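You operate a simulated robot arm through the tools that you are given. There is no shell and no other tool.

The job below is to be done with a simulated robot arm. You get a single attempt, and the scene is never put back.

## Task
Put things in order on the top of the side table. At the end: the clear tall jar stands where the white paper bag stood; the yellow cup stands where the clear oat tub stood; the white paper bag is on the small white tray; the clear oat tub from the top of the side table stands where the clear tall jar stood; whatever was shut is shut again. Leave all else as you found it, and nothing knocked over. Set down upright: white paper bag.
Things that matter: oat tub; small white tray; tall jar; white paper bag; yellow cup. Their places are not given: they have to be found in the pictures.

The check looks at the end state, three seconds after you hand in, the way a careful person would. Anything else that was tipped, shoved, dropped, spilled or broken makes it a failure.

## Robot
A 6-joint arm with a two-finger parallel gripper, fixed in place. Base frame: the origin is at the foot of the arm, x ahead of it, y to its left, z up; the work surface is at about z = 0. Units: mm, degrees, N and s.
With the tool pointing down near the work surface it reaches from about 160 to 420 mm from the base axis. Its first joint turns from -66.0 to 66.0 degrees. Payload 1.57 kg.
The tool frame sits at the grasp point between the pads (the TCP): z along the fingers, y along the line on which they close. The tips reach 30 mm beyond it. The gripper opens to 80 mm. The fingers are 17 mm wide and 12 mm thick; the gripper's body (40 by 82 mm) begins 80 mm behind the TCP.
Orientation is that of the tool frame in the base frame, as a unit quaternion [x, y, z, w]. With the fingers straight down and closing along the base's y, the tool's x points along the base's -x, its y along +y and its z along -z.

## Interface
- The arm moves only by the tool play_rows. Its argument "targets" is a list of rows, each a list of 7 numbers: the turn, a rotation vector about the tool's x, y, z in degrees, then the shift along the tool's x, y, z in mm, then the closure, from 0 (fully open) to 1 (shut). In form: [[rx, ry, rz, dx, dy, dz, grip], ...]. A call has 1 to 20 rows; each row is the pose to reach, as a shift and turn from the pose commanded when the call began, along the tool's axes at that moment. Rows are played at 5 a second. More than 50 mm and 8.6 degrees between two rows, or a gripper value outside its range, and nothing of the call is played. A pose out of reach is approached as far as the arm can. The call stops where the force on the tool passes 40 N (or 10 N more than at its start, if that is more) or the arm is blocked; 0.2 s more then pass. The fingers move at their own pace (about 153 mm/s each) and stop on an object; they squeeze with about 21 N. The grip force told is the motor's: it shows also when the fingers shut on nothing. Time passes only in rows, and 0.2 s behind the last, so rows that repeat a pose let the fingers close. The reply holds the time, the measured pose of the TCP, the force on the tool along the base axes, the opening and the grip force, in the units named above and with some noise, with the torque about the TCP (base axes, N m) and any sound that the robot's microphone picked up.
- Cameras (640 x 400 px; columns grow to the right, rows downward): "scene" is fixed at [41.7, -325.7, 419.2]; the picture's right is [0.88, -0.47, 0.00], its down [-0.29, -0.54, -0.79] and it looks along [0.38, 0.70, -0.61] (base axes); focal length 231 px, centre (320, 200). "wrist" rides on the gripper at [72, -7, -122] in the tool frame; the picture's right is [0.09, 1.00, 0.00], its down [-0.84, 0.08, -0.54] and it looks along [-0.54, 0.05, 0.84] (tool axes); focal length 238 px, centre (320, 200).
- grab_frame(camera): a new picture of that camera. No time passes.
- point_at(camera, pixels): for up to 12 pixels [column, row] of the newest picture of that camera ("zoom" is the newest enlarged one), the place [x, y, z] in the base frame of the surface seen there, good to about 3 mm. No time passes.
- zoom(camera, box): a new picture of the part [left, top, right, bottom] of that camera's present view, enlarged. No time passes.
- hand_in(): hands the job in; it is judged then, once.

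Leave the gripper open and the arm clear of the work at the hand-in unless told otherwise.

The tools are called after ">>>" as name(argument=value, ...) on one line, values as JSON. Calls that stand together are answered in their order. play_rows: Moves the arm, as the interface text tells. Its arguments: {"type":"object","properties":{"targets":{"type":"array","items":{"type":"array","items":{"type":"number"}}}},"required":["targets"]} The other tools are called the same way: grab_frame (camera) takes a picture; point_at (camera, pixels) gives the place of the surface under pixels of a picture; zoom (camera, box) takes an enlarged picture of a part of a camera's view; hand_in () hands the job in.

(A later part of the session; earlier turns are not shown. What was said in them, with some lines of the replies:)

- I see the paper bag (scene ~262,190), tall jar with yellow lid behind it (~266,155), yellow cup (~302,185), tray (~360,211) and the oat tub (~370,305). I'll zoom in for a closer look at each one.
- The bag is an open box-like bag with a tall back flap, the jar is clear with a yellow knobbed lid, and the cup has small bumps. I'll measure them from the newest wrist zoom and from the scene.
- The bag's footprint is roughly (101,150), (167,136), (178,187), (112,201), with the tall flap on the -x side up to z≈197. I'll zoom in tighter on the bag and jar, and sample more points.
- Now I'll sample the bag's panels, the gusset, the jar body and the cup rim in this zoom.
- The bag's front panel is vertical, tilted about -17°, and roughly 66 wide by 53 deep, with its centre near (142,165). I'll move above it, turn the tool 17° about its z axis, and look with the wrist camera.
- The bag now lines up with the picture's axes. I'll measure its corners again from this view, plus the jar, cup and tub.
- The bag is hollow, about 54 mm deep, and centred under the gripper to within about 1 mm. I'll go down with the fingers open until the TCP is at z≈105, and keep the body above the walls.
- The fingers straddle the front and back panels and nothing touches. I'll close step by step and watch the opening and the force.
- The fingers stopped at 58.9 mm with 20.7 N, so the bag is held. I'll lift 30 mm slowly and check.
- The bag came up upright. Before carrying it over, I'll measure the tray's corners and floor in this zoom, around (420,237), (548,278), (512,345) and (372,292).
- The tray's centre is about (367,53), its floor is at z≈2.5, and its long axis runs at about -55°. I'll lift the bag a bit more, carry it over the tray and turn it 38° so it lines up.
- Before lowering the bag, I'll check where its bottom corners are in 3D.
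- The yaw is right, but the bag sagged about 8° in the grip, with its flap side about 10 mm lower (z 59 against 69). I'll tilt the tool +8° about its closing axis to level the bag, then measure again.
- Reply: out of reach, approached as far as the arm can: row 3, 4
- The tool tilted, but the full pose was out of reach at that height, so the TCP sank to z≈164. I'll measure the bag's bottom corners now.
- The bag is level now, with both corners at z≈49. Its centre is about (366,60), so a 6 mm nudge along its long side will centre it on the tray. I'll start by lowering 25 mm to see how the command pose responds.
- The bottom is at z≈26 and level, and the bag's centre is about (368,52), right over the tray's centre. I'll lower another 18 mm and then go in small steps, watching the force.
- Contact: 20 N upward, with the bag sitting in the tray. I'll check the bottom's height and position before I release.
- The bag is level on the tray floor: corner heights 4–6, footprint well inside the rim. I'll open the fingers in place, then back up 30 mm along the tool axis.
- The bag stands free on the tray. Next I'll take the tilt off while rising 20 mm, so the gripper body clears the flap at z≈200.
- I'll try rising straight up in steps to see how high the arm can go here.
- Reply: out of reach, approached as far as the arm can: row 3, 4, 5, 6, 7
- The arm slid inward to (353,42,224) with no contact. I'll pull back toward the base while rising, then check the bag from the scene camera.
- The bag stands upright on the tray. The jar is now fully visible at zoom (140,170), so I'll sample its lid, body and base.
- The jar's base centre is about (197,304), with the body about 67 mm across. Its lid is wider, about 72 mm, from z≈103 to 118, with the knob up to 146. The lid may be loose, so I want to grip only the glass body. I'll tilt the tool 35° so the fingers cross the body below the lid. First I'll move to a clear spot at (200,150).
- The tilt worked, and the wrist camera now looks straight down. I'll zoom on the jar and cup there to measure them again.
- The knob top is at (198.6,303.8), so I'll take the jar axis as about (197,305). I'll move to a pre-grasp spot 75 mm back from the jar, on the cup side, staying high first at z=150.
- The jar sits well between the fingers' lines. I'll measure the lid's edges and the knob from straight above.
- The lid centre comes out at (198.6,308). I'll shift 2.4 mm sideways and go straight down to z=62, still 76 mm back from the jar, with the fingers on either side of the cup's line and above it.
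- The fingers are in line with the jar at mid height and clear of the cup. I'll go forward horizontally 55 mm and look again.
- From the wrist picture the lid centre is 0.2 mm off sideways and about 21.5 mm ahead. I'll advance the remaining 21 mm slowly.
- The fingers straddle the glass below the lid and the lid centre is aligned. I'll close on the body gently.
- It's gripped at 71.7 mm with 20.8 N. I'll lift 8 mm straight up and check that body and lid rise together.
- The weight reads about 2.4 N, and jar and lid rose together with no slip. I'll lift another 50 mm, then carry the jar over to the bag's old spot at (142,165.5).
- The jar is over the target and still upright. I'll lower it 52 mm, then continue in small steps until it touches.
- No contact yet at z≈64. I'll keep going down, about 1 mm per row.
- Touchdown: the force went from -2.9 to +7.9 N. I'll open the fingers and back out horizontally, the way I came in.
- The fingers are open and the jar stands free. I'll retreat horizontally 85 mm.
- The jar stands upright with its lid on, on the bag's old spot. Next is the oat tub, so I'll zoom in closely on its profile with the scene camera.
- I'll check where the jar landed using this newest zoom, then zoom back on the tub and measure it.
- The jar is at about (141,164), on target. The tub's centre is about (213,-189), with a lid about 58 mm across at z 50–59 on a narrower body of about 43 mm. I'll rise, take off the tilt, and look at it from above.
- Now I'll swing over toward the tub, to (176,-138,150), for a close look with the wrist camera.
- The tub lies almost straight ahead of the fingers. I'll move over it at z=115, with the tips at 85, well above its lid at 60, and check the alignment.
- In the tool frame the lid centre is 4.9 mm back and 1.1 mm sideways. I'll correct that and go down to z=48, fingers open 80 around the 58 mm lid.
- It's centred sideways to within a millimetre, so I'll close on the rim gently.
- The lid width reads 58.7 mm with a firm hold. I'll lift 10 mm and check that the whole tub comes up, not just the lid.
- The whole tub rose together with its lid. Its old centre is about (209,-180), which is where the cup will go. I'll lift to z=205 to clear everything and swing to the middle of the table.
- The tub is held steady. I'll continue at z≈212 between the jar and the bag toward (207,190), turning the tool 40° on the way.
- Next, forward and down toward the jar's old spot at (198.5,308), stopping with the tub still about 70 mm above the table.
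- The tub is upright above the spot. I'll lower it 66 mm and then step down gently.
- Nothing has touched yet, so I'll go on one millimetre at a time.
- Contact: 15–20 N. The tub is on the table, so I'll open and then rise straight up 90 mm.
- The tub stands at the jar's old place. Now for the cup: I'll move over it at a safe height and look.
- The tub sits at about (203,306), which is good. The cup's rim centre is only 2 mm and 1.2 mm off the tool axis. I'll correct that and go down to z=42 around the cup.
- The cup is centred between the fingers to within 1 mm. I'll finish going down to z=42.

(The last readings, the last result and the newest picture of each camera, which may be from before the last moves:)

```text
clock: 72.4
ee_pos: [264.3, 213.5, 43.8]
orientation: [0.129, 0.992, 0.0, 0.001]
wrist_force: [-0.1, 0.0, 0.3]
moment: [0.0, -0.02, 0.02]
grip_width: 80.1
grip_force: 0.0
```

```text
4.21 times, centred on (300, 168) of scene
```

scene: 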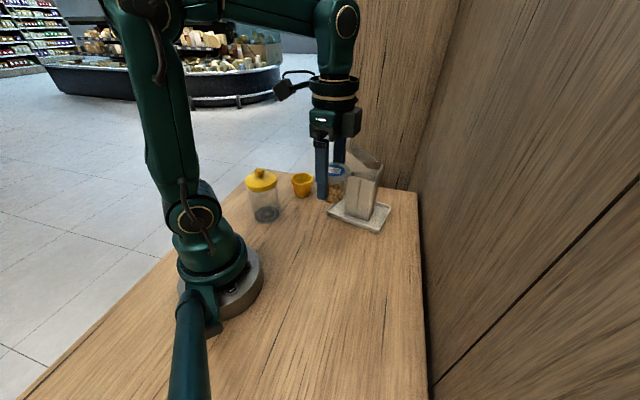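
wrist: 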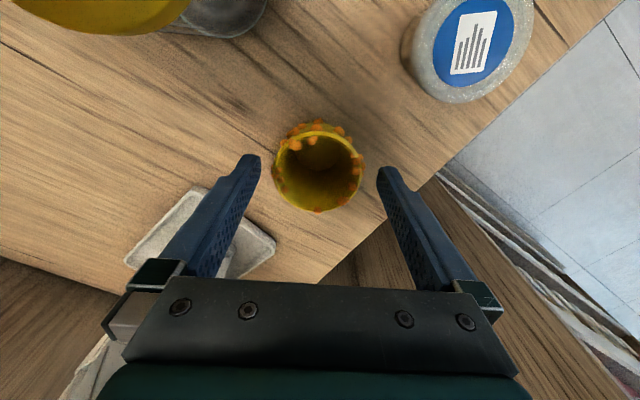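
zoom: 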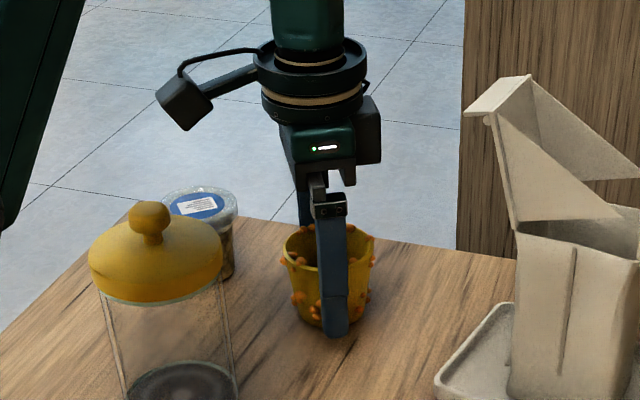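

The fingers straddle the cup with room on both sides, and the cup is empty inside. I'll close gently.

>>> play_rows(targets=[[0, 0, 0, 0, 0, 0, 0.1], [0, 0, 0, 0, 0, 0, 0.18], [0, 0, 0, 0, 0, 0, 0.26], [0, 0, 0, 0, 0, 0, 0.34], [0, 0, 0, 0, 0, 0, 0.42], [0, 0, 0, 0, 0, 0, 0.42]])

>>> zoom(camera="wrist", box=[220, 120, 420, 280])

>>> zoom(camera="scene", box=[260, 150, 340, 210])

```text
clock: 73.8
ee_pos: [264.1, 213.6, 43.6]
orientation: [0.129, 0.992, 0.001, 0.001]
wrist_force: [-0.8, -0.5, 1.4]
moment: [0.01, 0.0, -0.02]
grip_width: 61.4
grip_force: 20.8
```

```text
2.50 times, centred on (320, 200) of wrist
```

zoom: 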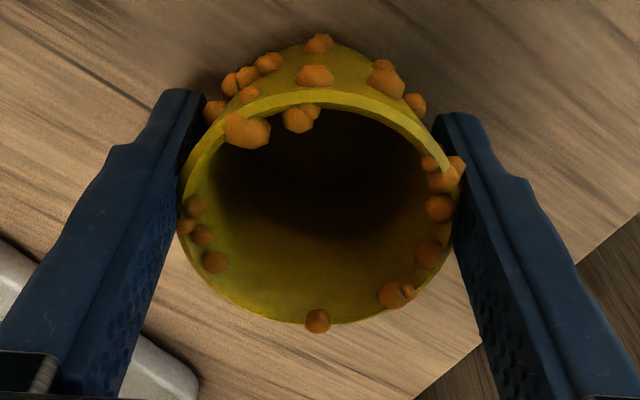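

```text
6.67 times, centred on (300, 180) of scene
```

zoom: 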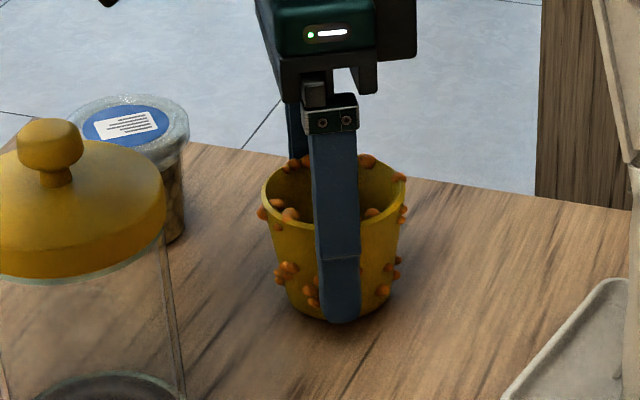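

It's held at 61.4 mm. I'll lift 15 mm and check.

>>> play_rows(targets=[[0, 0, 0, 0, 0, -3, 0.42], [0, 0, 0, 0, 0, -6, 0.42], [0, 0, 0, 0, 0, -10, 0.42], [0, 0, 0, 0, 0, -15, 0.42], [0, 0, 0, 0, 0, -15, 0.42]])

>>> zoom(camera="wrist", box=[220, 120, 420, 280])

>>> zoom(camera="scene", box=[260, 150, 340, 210])

```text
clock: 75.0
ee_pos: [264.4, 212.8, 59.0]
orientation: [0.13, 0.992, 0.0, 0.001]
wrist_force: [0.4, 0.5, -0.4]
moment: [0.03, 0.03, -0.01]
grip_width: 61.5
grip_force: 21.2
```

```text
2.50 times, centred on (320, 200) of wrist
```

zoom: 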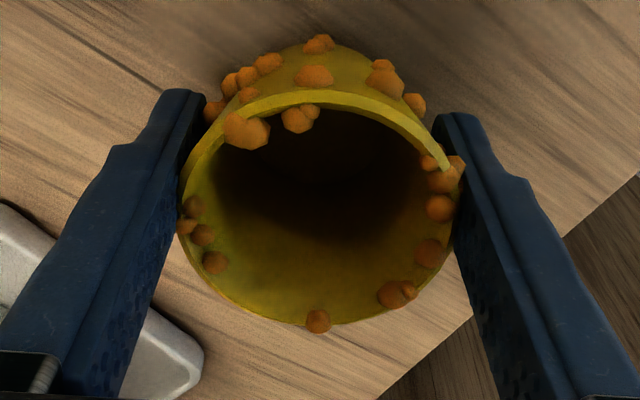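

```text
6.67 times, centred on (300, 180) of scene
```

zoom: 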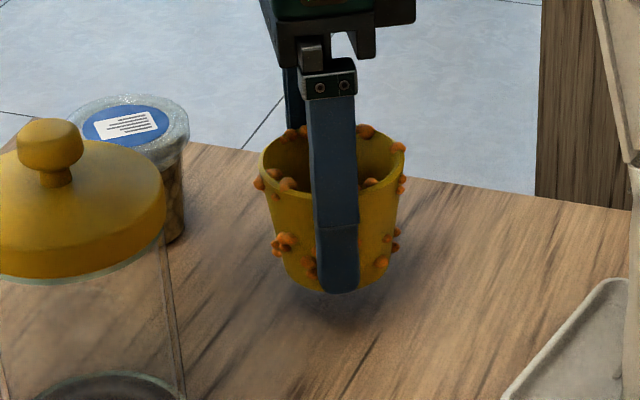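

The cup came up level. I'll lift to z=210 and head toward (225,130), between the jar and the bag.

>>> play_rows(targets=[[0, 0, 0, 0, 0, -19, 0.42], [0, 0, 0, 0, 0, -38, 0.42], [0, 0, 0, 0, 0, -57, 0.42], [0, 0, 0, 0, 0, -76, 0.42], [0, 0, 0, 0, 0, -95, 0.42], [0, 0, 0, 0, 0, -114, 0.42], [0, 0, 0, 0, 0, -134, 0.42], [0, 0, 0, 0, 0, -153, 0.42], [0, 0, 0, 3.1, -18.2, -153, 0.42], [0, 0, 0, 6.1, -36.4, -153, 0.42], [0, 0, 0, 9.2, -54.7, -153, 0.42], [0, 0, 0, 12.2, -72.9, -153, 0.42], [0, 0, 0, 15.3, -91.1, -153, 0.42], [0, 0, 0, 15.3, -91.1, -153, 0.42]])

>>> grab_frame(camera="scene")

```text
clock: 78.0
ee_pos: [226.2, 128.8, 211.4]
orientation: [0.129, 0.992, 0.001, 0.001]
wrist_force: [0.0, 0.2, -0.2]
moment: [0.0, -0.01, -0.02]
grip_width: 61.2
grip_force: 21.1
```

```text
taken
```

scene: 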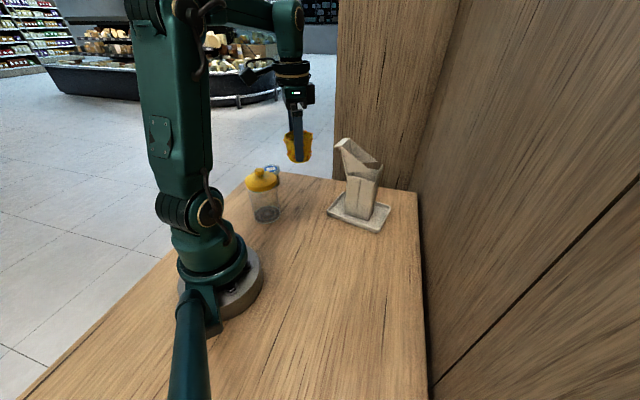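

All clear. I'll carry on past the middle to the tub's old spot at (209,-180), descending at the end.

>>> play_rows(targets=[[0, 0, 0, -4.8, -18.2, 0, 0.42], [0, 0, 0, -9.7, -36.3, 0, 0.42], [0, 0, 0, -14.5, -54.5, 0, 0.42], [0, 0, 0, -19.4, -72.6, 0, 0.42], [0, 0, 0, -24.2, -90.8, 0, 0.42], [0, 0, 0, -29, -108.9, 0, 0.42], [0, 0, 0, -33.9, -127.1, 0, 0.42], [0, 0, 0, -38.7, -145.2, 0, 0.42], [0, 0, 0, -42, -165.1, 0, 0.42], [0, 0, 0, -45.2, -185.1, 0, 0.42], [0, 0, 0, -48.5, -205, 10, 0.42], [0, 0, 0, -51.7, -225, 20, 0.42], [0, 0, 0, -55, -244.9, 35, 0.42], [0, 0, 0, -58.2, -264.8, 50, 0.42], [0, 0, 0, -61.5, -284.8, 65, 0.42], [0, 0, 0, -64.7, -304.7, 80, 0.42], [0, 0, 0, -64.7, -304.7, 80, 0.42]])

>>> grab_frame(camera="wrist")

>>> grab_frame(camera="scene")

```text
clock: 81.6
ee_pos: [209.6, -182.7, 131.4]
orientation: [0.129, 0.992, 0.001, 0.001]
wrist_force: [0.2, -0.6, -0.2]
moment: [0.0, -0.02, -0.02]
grip_width: 61.1
grip_force: 20.7
```

```text
taken
```

wrist: 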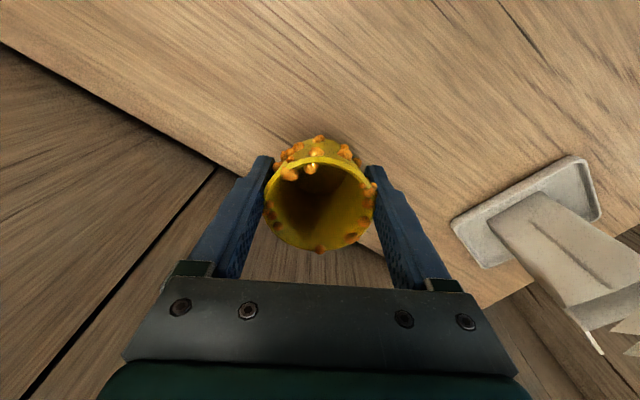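

```text
taken
```

scene: 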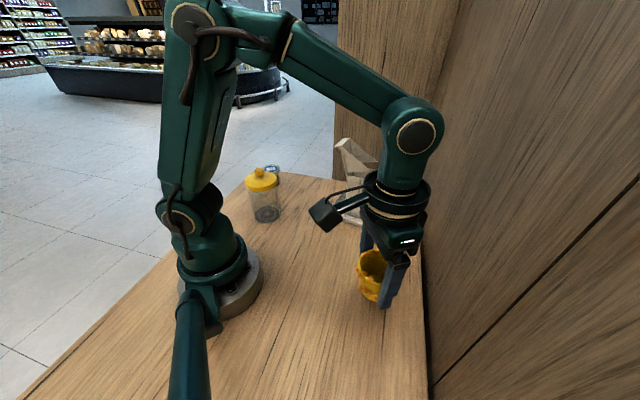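

The cup is above its target and level. I'll lower 80 mm, then step down gently.

>>> play_rows(targets=[[0, 0, 0, 0, 0, 14, 0.42], [0, 0, 0, 0, 0, 28, 0.42], [0, 0, 0, 0, 0, 42, 0.42], [0, 0, 0, 0, 0, 56, 0.42], [0, 0, 0, 0, 0, 69, 0.42], [0, 0, 0, 0, 0, 80, 0.42], [0, 0, 0, 0, 0, 80, 0.42]])

>>> play_rows(targets=[[0, 0, 0, 0, 0, 1.5, 0.42], [0, 0, 0, 0, 0, 3, 0.42], [0, 0, 0, 0, 0, 4.5, 0.42], [0, 0, 0, 0, 0, 6, 0.42], [0, 0, 0, 0, 0, 6, 0.42]])

>>> zoom(camera="scene", box=[310, 230, 420, 340])

```text
clock: 83.2
ee_pos: [209.5, -183.5, 51.2]
orientation: [0.13, 0.992, 0.0, 0.001]
wrist_force: [0.2, 0.6, -0.8]
moment: [-0.03, 0.01, 0.0]
grip_width: 61.0
grip_force: 21.3
```

```text
clock: 84.4
ee_pos: [209.2, -182.0, 44.1]
orientation: [0.13, 0.992, 0.001, 0.001]
wrist_force: [0.6, 0.2, 0.7]
moment: [-0.05, 0.02, 0.03]
grip_width: 61.1
grip_force: 21.1
```

```text
3.64 times, centred on (365, 285) of scene
```

zoom: 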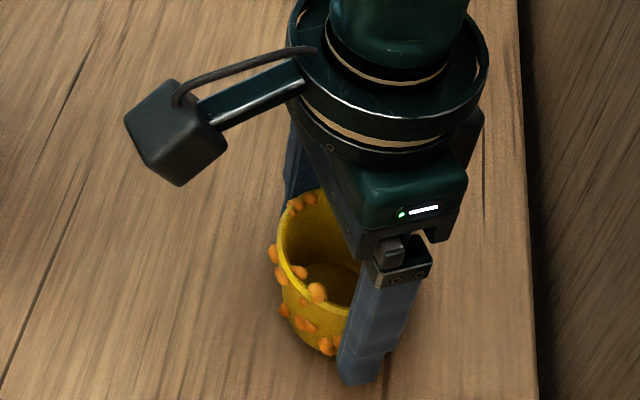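

>>> play_rows(targets=[[0, 0, 0, 0, 0, 0.8, 0.42], [0, 0, 0, 0, 0, 0.8, 0.42]])

>>> play_rows(targets=[[0, 0, 0, 0, 0, 0.8, 0.42], [0, 0, 0, 0, 0, 0.8, 0.42]])

>>> play_rows(targets=[[0, 0, 0, 0, 0, 0.8, 0.42], [0, 0, 0, 0, 0, 0.8, 0.42]])

```text
clock: 85.0
ee_pos: [210.4, -181.4, 43.6]
orientation: [0.129, 0.992, 0.001, 0.001]
wrist_force: [0.1, 0.3, -0.1]
moment: [-0.01, -0.01, 0.04]
grip_width: 61.1
grip_force: 21.1
```

```text
clock: 85.6
ee_pos: [211.5, -181.4, 44.0]
orientation: [0.129, 0.992, 0.0, 0.001]
wrist_force: [0.0, 0.1, -0.7]
moment: [0.0, 0.01, -0.01]
grip_width: 61.3
grip_force: 20.9
```

```text
clock: 86.2
ee_pos: [210.6, -181.6, 42.4]
orientation: [0.129, 0.992, 0.0, 0.002]
wrist_force: [-1.7, 3.5, 18.8]
moment: [0.01, 0.01, -0.01]
grip_width: 60.9
grip_force: 21.3
```

Contact: 18.8 N, so the cup is down. I'll ease off, open, and rise straight up.

>>> play_rows(targets=[[0, 0, 0, 0, 0, -0.6, 0.32], [0, 0, 0, 0, 0, -0.6, 0.15], [0, 0, 0, 0, 0, -0.6, 0], [0, 0, 0, 0, 0, -0.6, 0], [0, 0, 0, 0, 0, -12, 0], [0, 0, 0, 0, 0, -26, 0], [0, 0, 0, 0, 0, -42, 0], [0, 0, 0, 0, 0, -60, 0], [0, 0, 0, 0, 0, -80, 0], [0, 0, 0, 0, 0, -100, 0], [0, 0, 0, 0, 0, -120, 0], [0, 0, 0, 0, 0, -120, 0]])

>>> grab_frame(camera="wrist")

>>> grab_frame(camera="scene")

```text
clock: 88.8
ee_pos: [210.3, -182.3, 163.7]
orientation: [0.13, 0.991, 0.001, 0.002]
wrist_force: [0.1, -0.1, 0.4]
moment: [0.01, 0.01, 0.01]
grip_width: 80.2
grip_force: 0.1
```

```text
taken
```

wrist: 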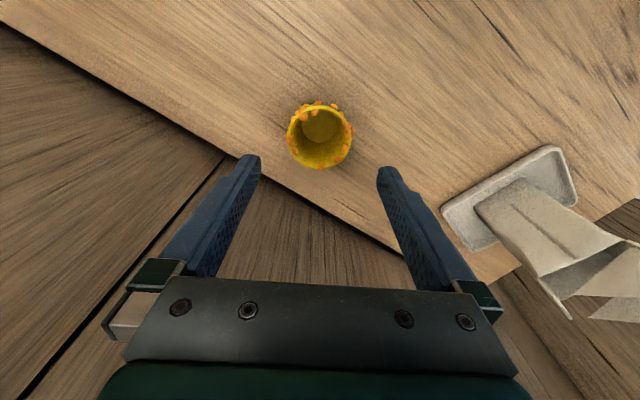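

```text
taken
```

scene: 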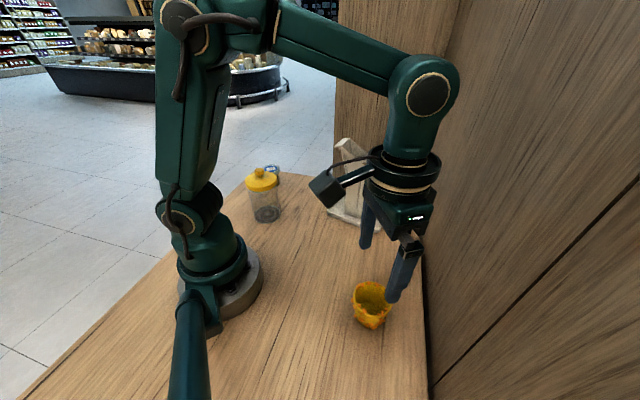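

The cup stands upright. I'll raise the arm and move it to a clear spot in the middle for a final inspection.

>>> play_rows(targets=[[0, 0, 0, 0, 0, -20, 0], [0, 0, 0, 0, 0, -40, 0], [0, 0, 0, 0, 0, -60, 0], [0, 0, 0, 4, 20, -75, 0], [0, 0, 0, 8.5, 40, -87, 0], [0, 0, 0, 12.7, 60, -87, 0], [0, 0, 0, 17, 80, -87, 0], [0, 0, 0, 21.2, 100, -87, 0], [0, 0, 0, 25.4, 118.7, -87, 0], [0, 0, 0, 25.4, 118.7, -87, 0]])

>>> grab_frame(camera="scene")

>>> zoom(camera="scene", box=[220, 120, 420, 245])

>>> zoom(camera="scene", box=[330, 265, 410, 335])

```text
clock: 91.0
ee_pos: [215.5, -61.3, 250.1]
orientation: [0.13, 0.992, 0.0, 0.001]
wrist_force: [0.5, 0.2, -0.7]
moment: [-0.01, 0.0, 0.0]
grip_width: 80.1
grip_force: 0.0
```

```text
taken
```

scene: 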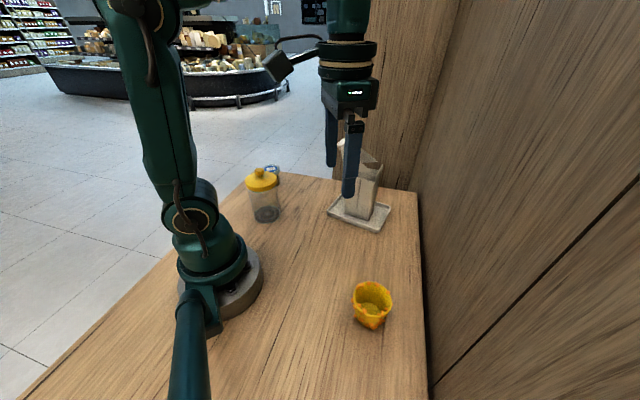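

```text
3.20 times, centred on (320, 182) of scene
```

zoom: 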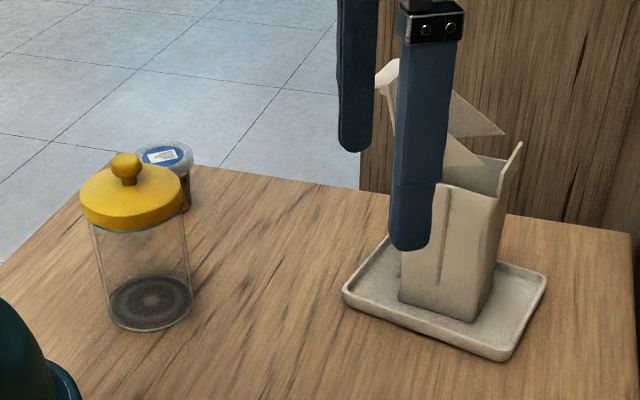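

```text
5.71 times, centred on (370, 300) of scene
```

zoom: 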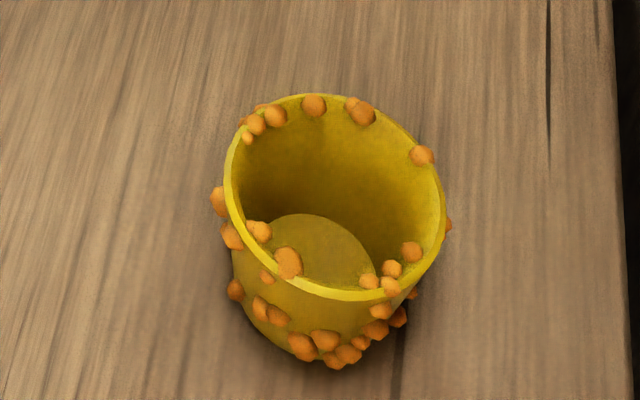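

Everything looks right. I'll check the final positions of the cup, jar, tub and bag numerically.

>>> point_at(camera="zoom", pixels=[[320, 245], [228, 190], [445, 195], [320, 295], [310, 100], [318, 362]])

>>> grab_frame(camera="wrist")

>>> point_at(camera="scene", pixels=[[272, 170], [266, 216], [262, 172], [345, 216], [369, 222], [376, 208], [346, 242], [330, 211], [379, 231], [390, 208], [373, 183], [264, 226]])

```text
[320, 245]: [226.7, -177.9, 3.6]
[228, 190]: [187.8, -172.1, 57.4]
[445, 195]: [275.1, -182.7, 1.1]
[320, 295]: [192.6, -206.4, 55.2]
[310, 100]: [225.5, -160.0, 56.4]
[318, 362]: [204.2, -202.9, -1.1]
```

```text
taken
```

wrist: 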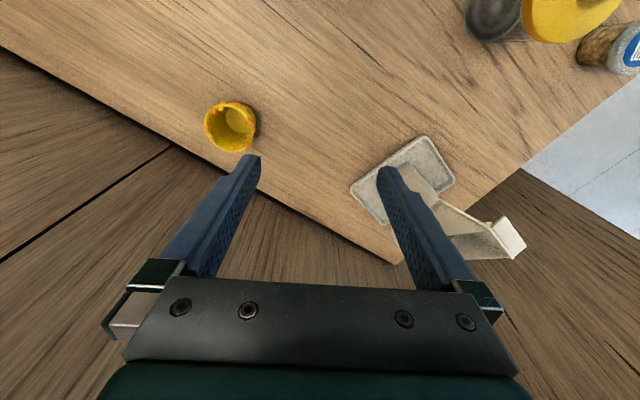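

```text
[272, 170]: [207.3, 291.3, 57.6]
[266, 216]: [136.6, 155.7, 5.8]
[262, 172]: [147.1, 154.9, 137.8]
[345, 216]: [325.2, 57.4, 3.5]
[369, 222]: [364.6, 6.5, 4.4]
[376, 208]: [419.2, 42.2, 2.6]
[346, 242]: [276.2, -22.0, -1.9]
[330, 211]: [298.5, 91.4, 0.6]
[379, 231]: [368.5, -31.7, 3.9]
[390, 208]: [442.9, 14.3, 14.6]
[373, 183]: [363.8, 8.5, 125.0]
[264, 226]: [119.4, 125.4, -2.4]
```

Final state:
- **Bag:** vertical on the tray, with its front corner at (364.6,6.5) at the bottom and (363.8,8.5) at the top.
- **Jar:** stands on the bag's old spot with its lid on.
- **Tub:** stands on the jar's old spot, lid shut.
- **Cup:** stands on the tub's old spot.

The gripper is open and the arm is clear at (215,-61,250), so I'm handing in.

>>> hand_in()

```text
The job is handed in.
```

I moved all four things to their places and handed the job in; the result of the check hasn't come back. In the last pictures before hand-in, nothing was tipped or spilled and nothing else looked moved.

| Thing | Where it stands now | Measured position (x, y) in mm |
|---|---|---|
| White paper bag | Upright near the middle of the small white tray | centre about (368, 52) |
| Clear tall jar | Where the paper bag stood, lid on | about (141, 165), within a few mm of the bag's old centre |
| Clear oat tub | Where the tall jar stood, lid shut | about (203, 306), 4–5 mm from the jar's old centre |
| Yellow cup | Where the oat tub stood, upright | about (210, −182), within about 3 mm of the tub's old centre |

- **Bag:** it sagged about 8° in the grip while I carried it. I levelled it before setting it down, and its front edge measured vertical afterwards.
- **Lids:** I gripped the jar by its glass body below the lid. I gripped the tub by its lid, after a 10 mm test lift showed the lid and body rose together.

The gripper was left open, with the arm raised clear of everything.
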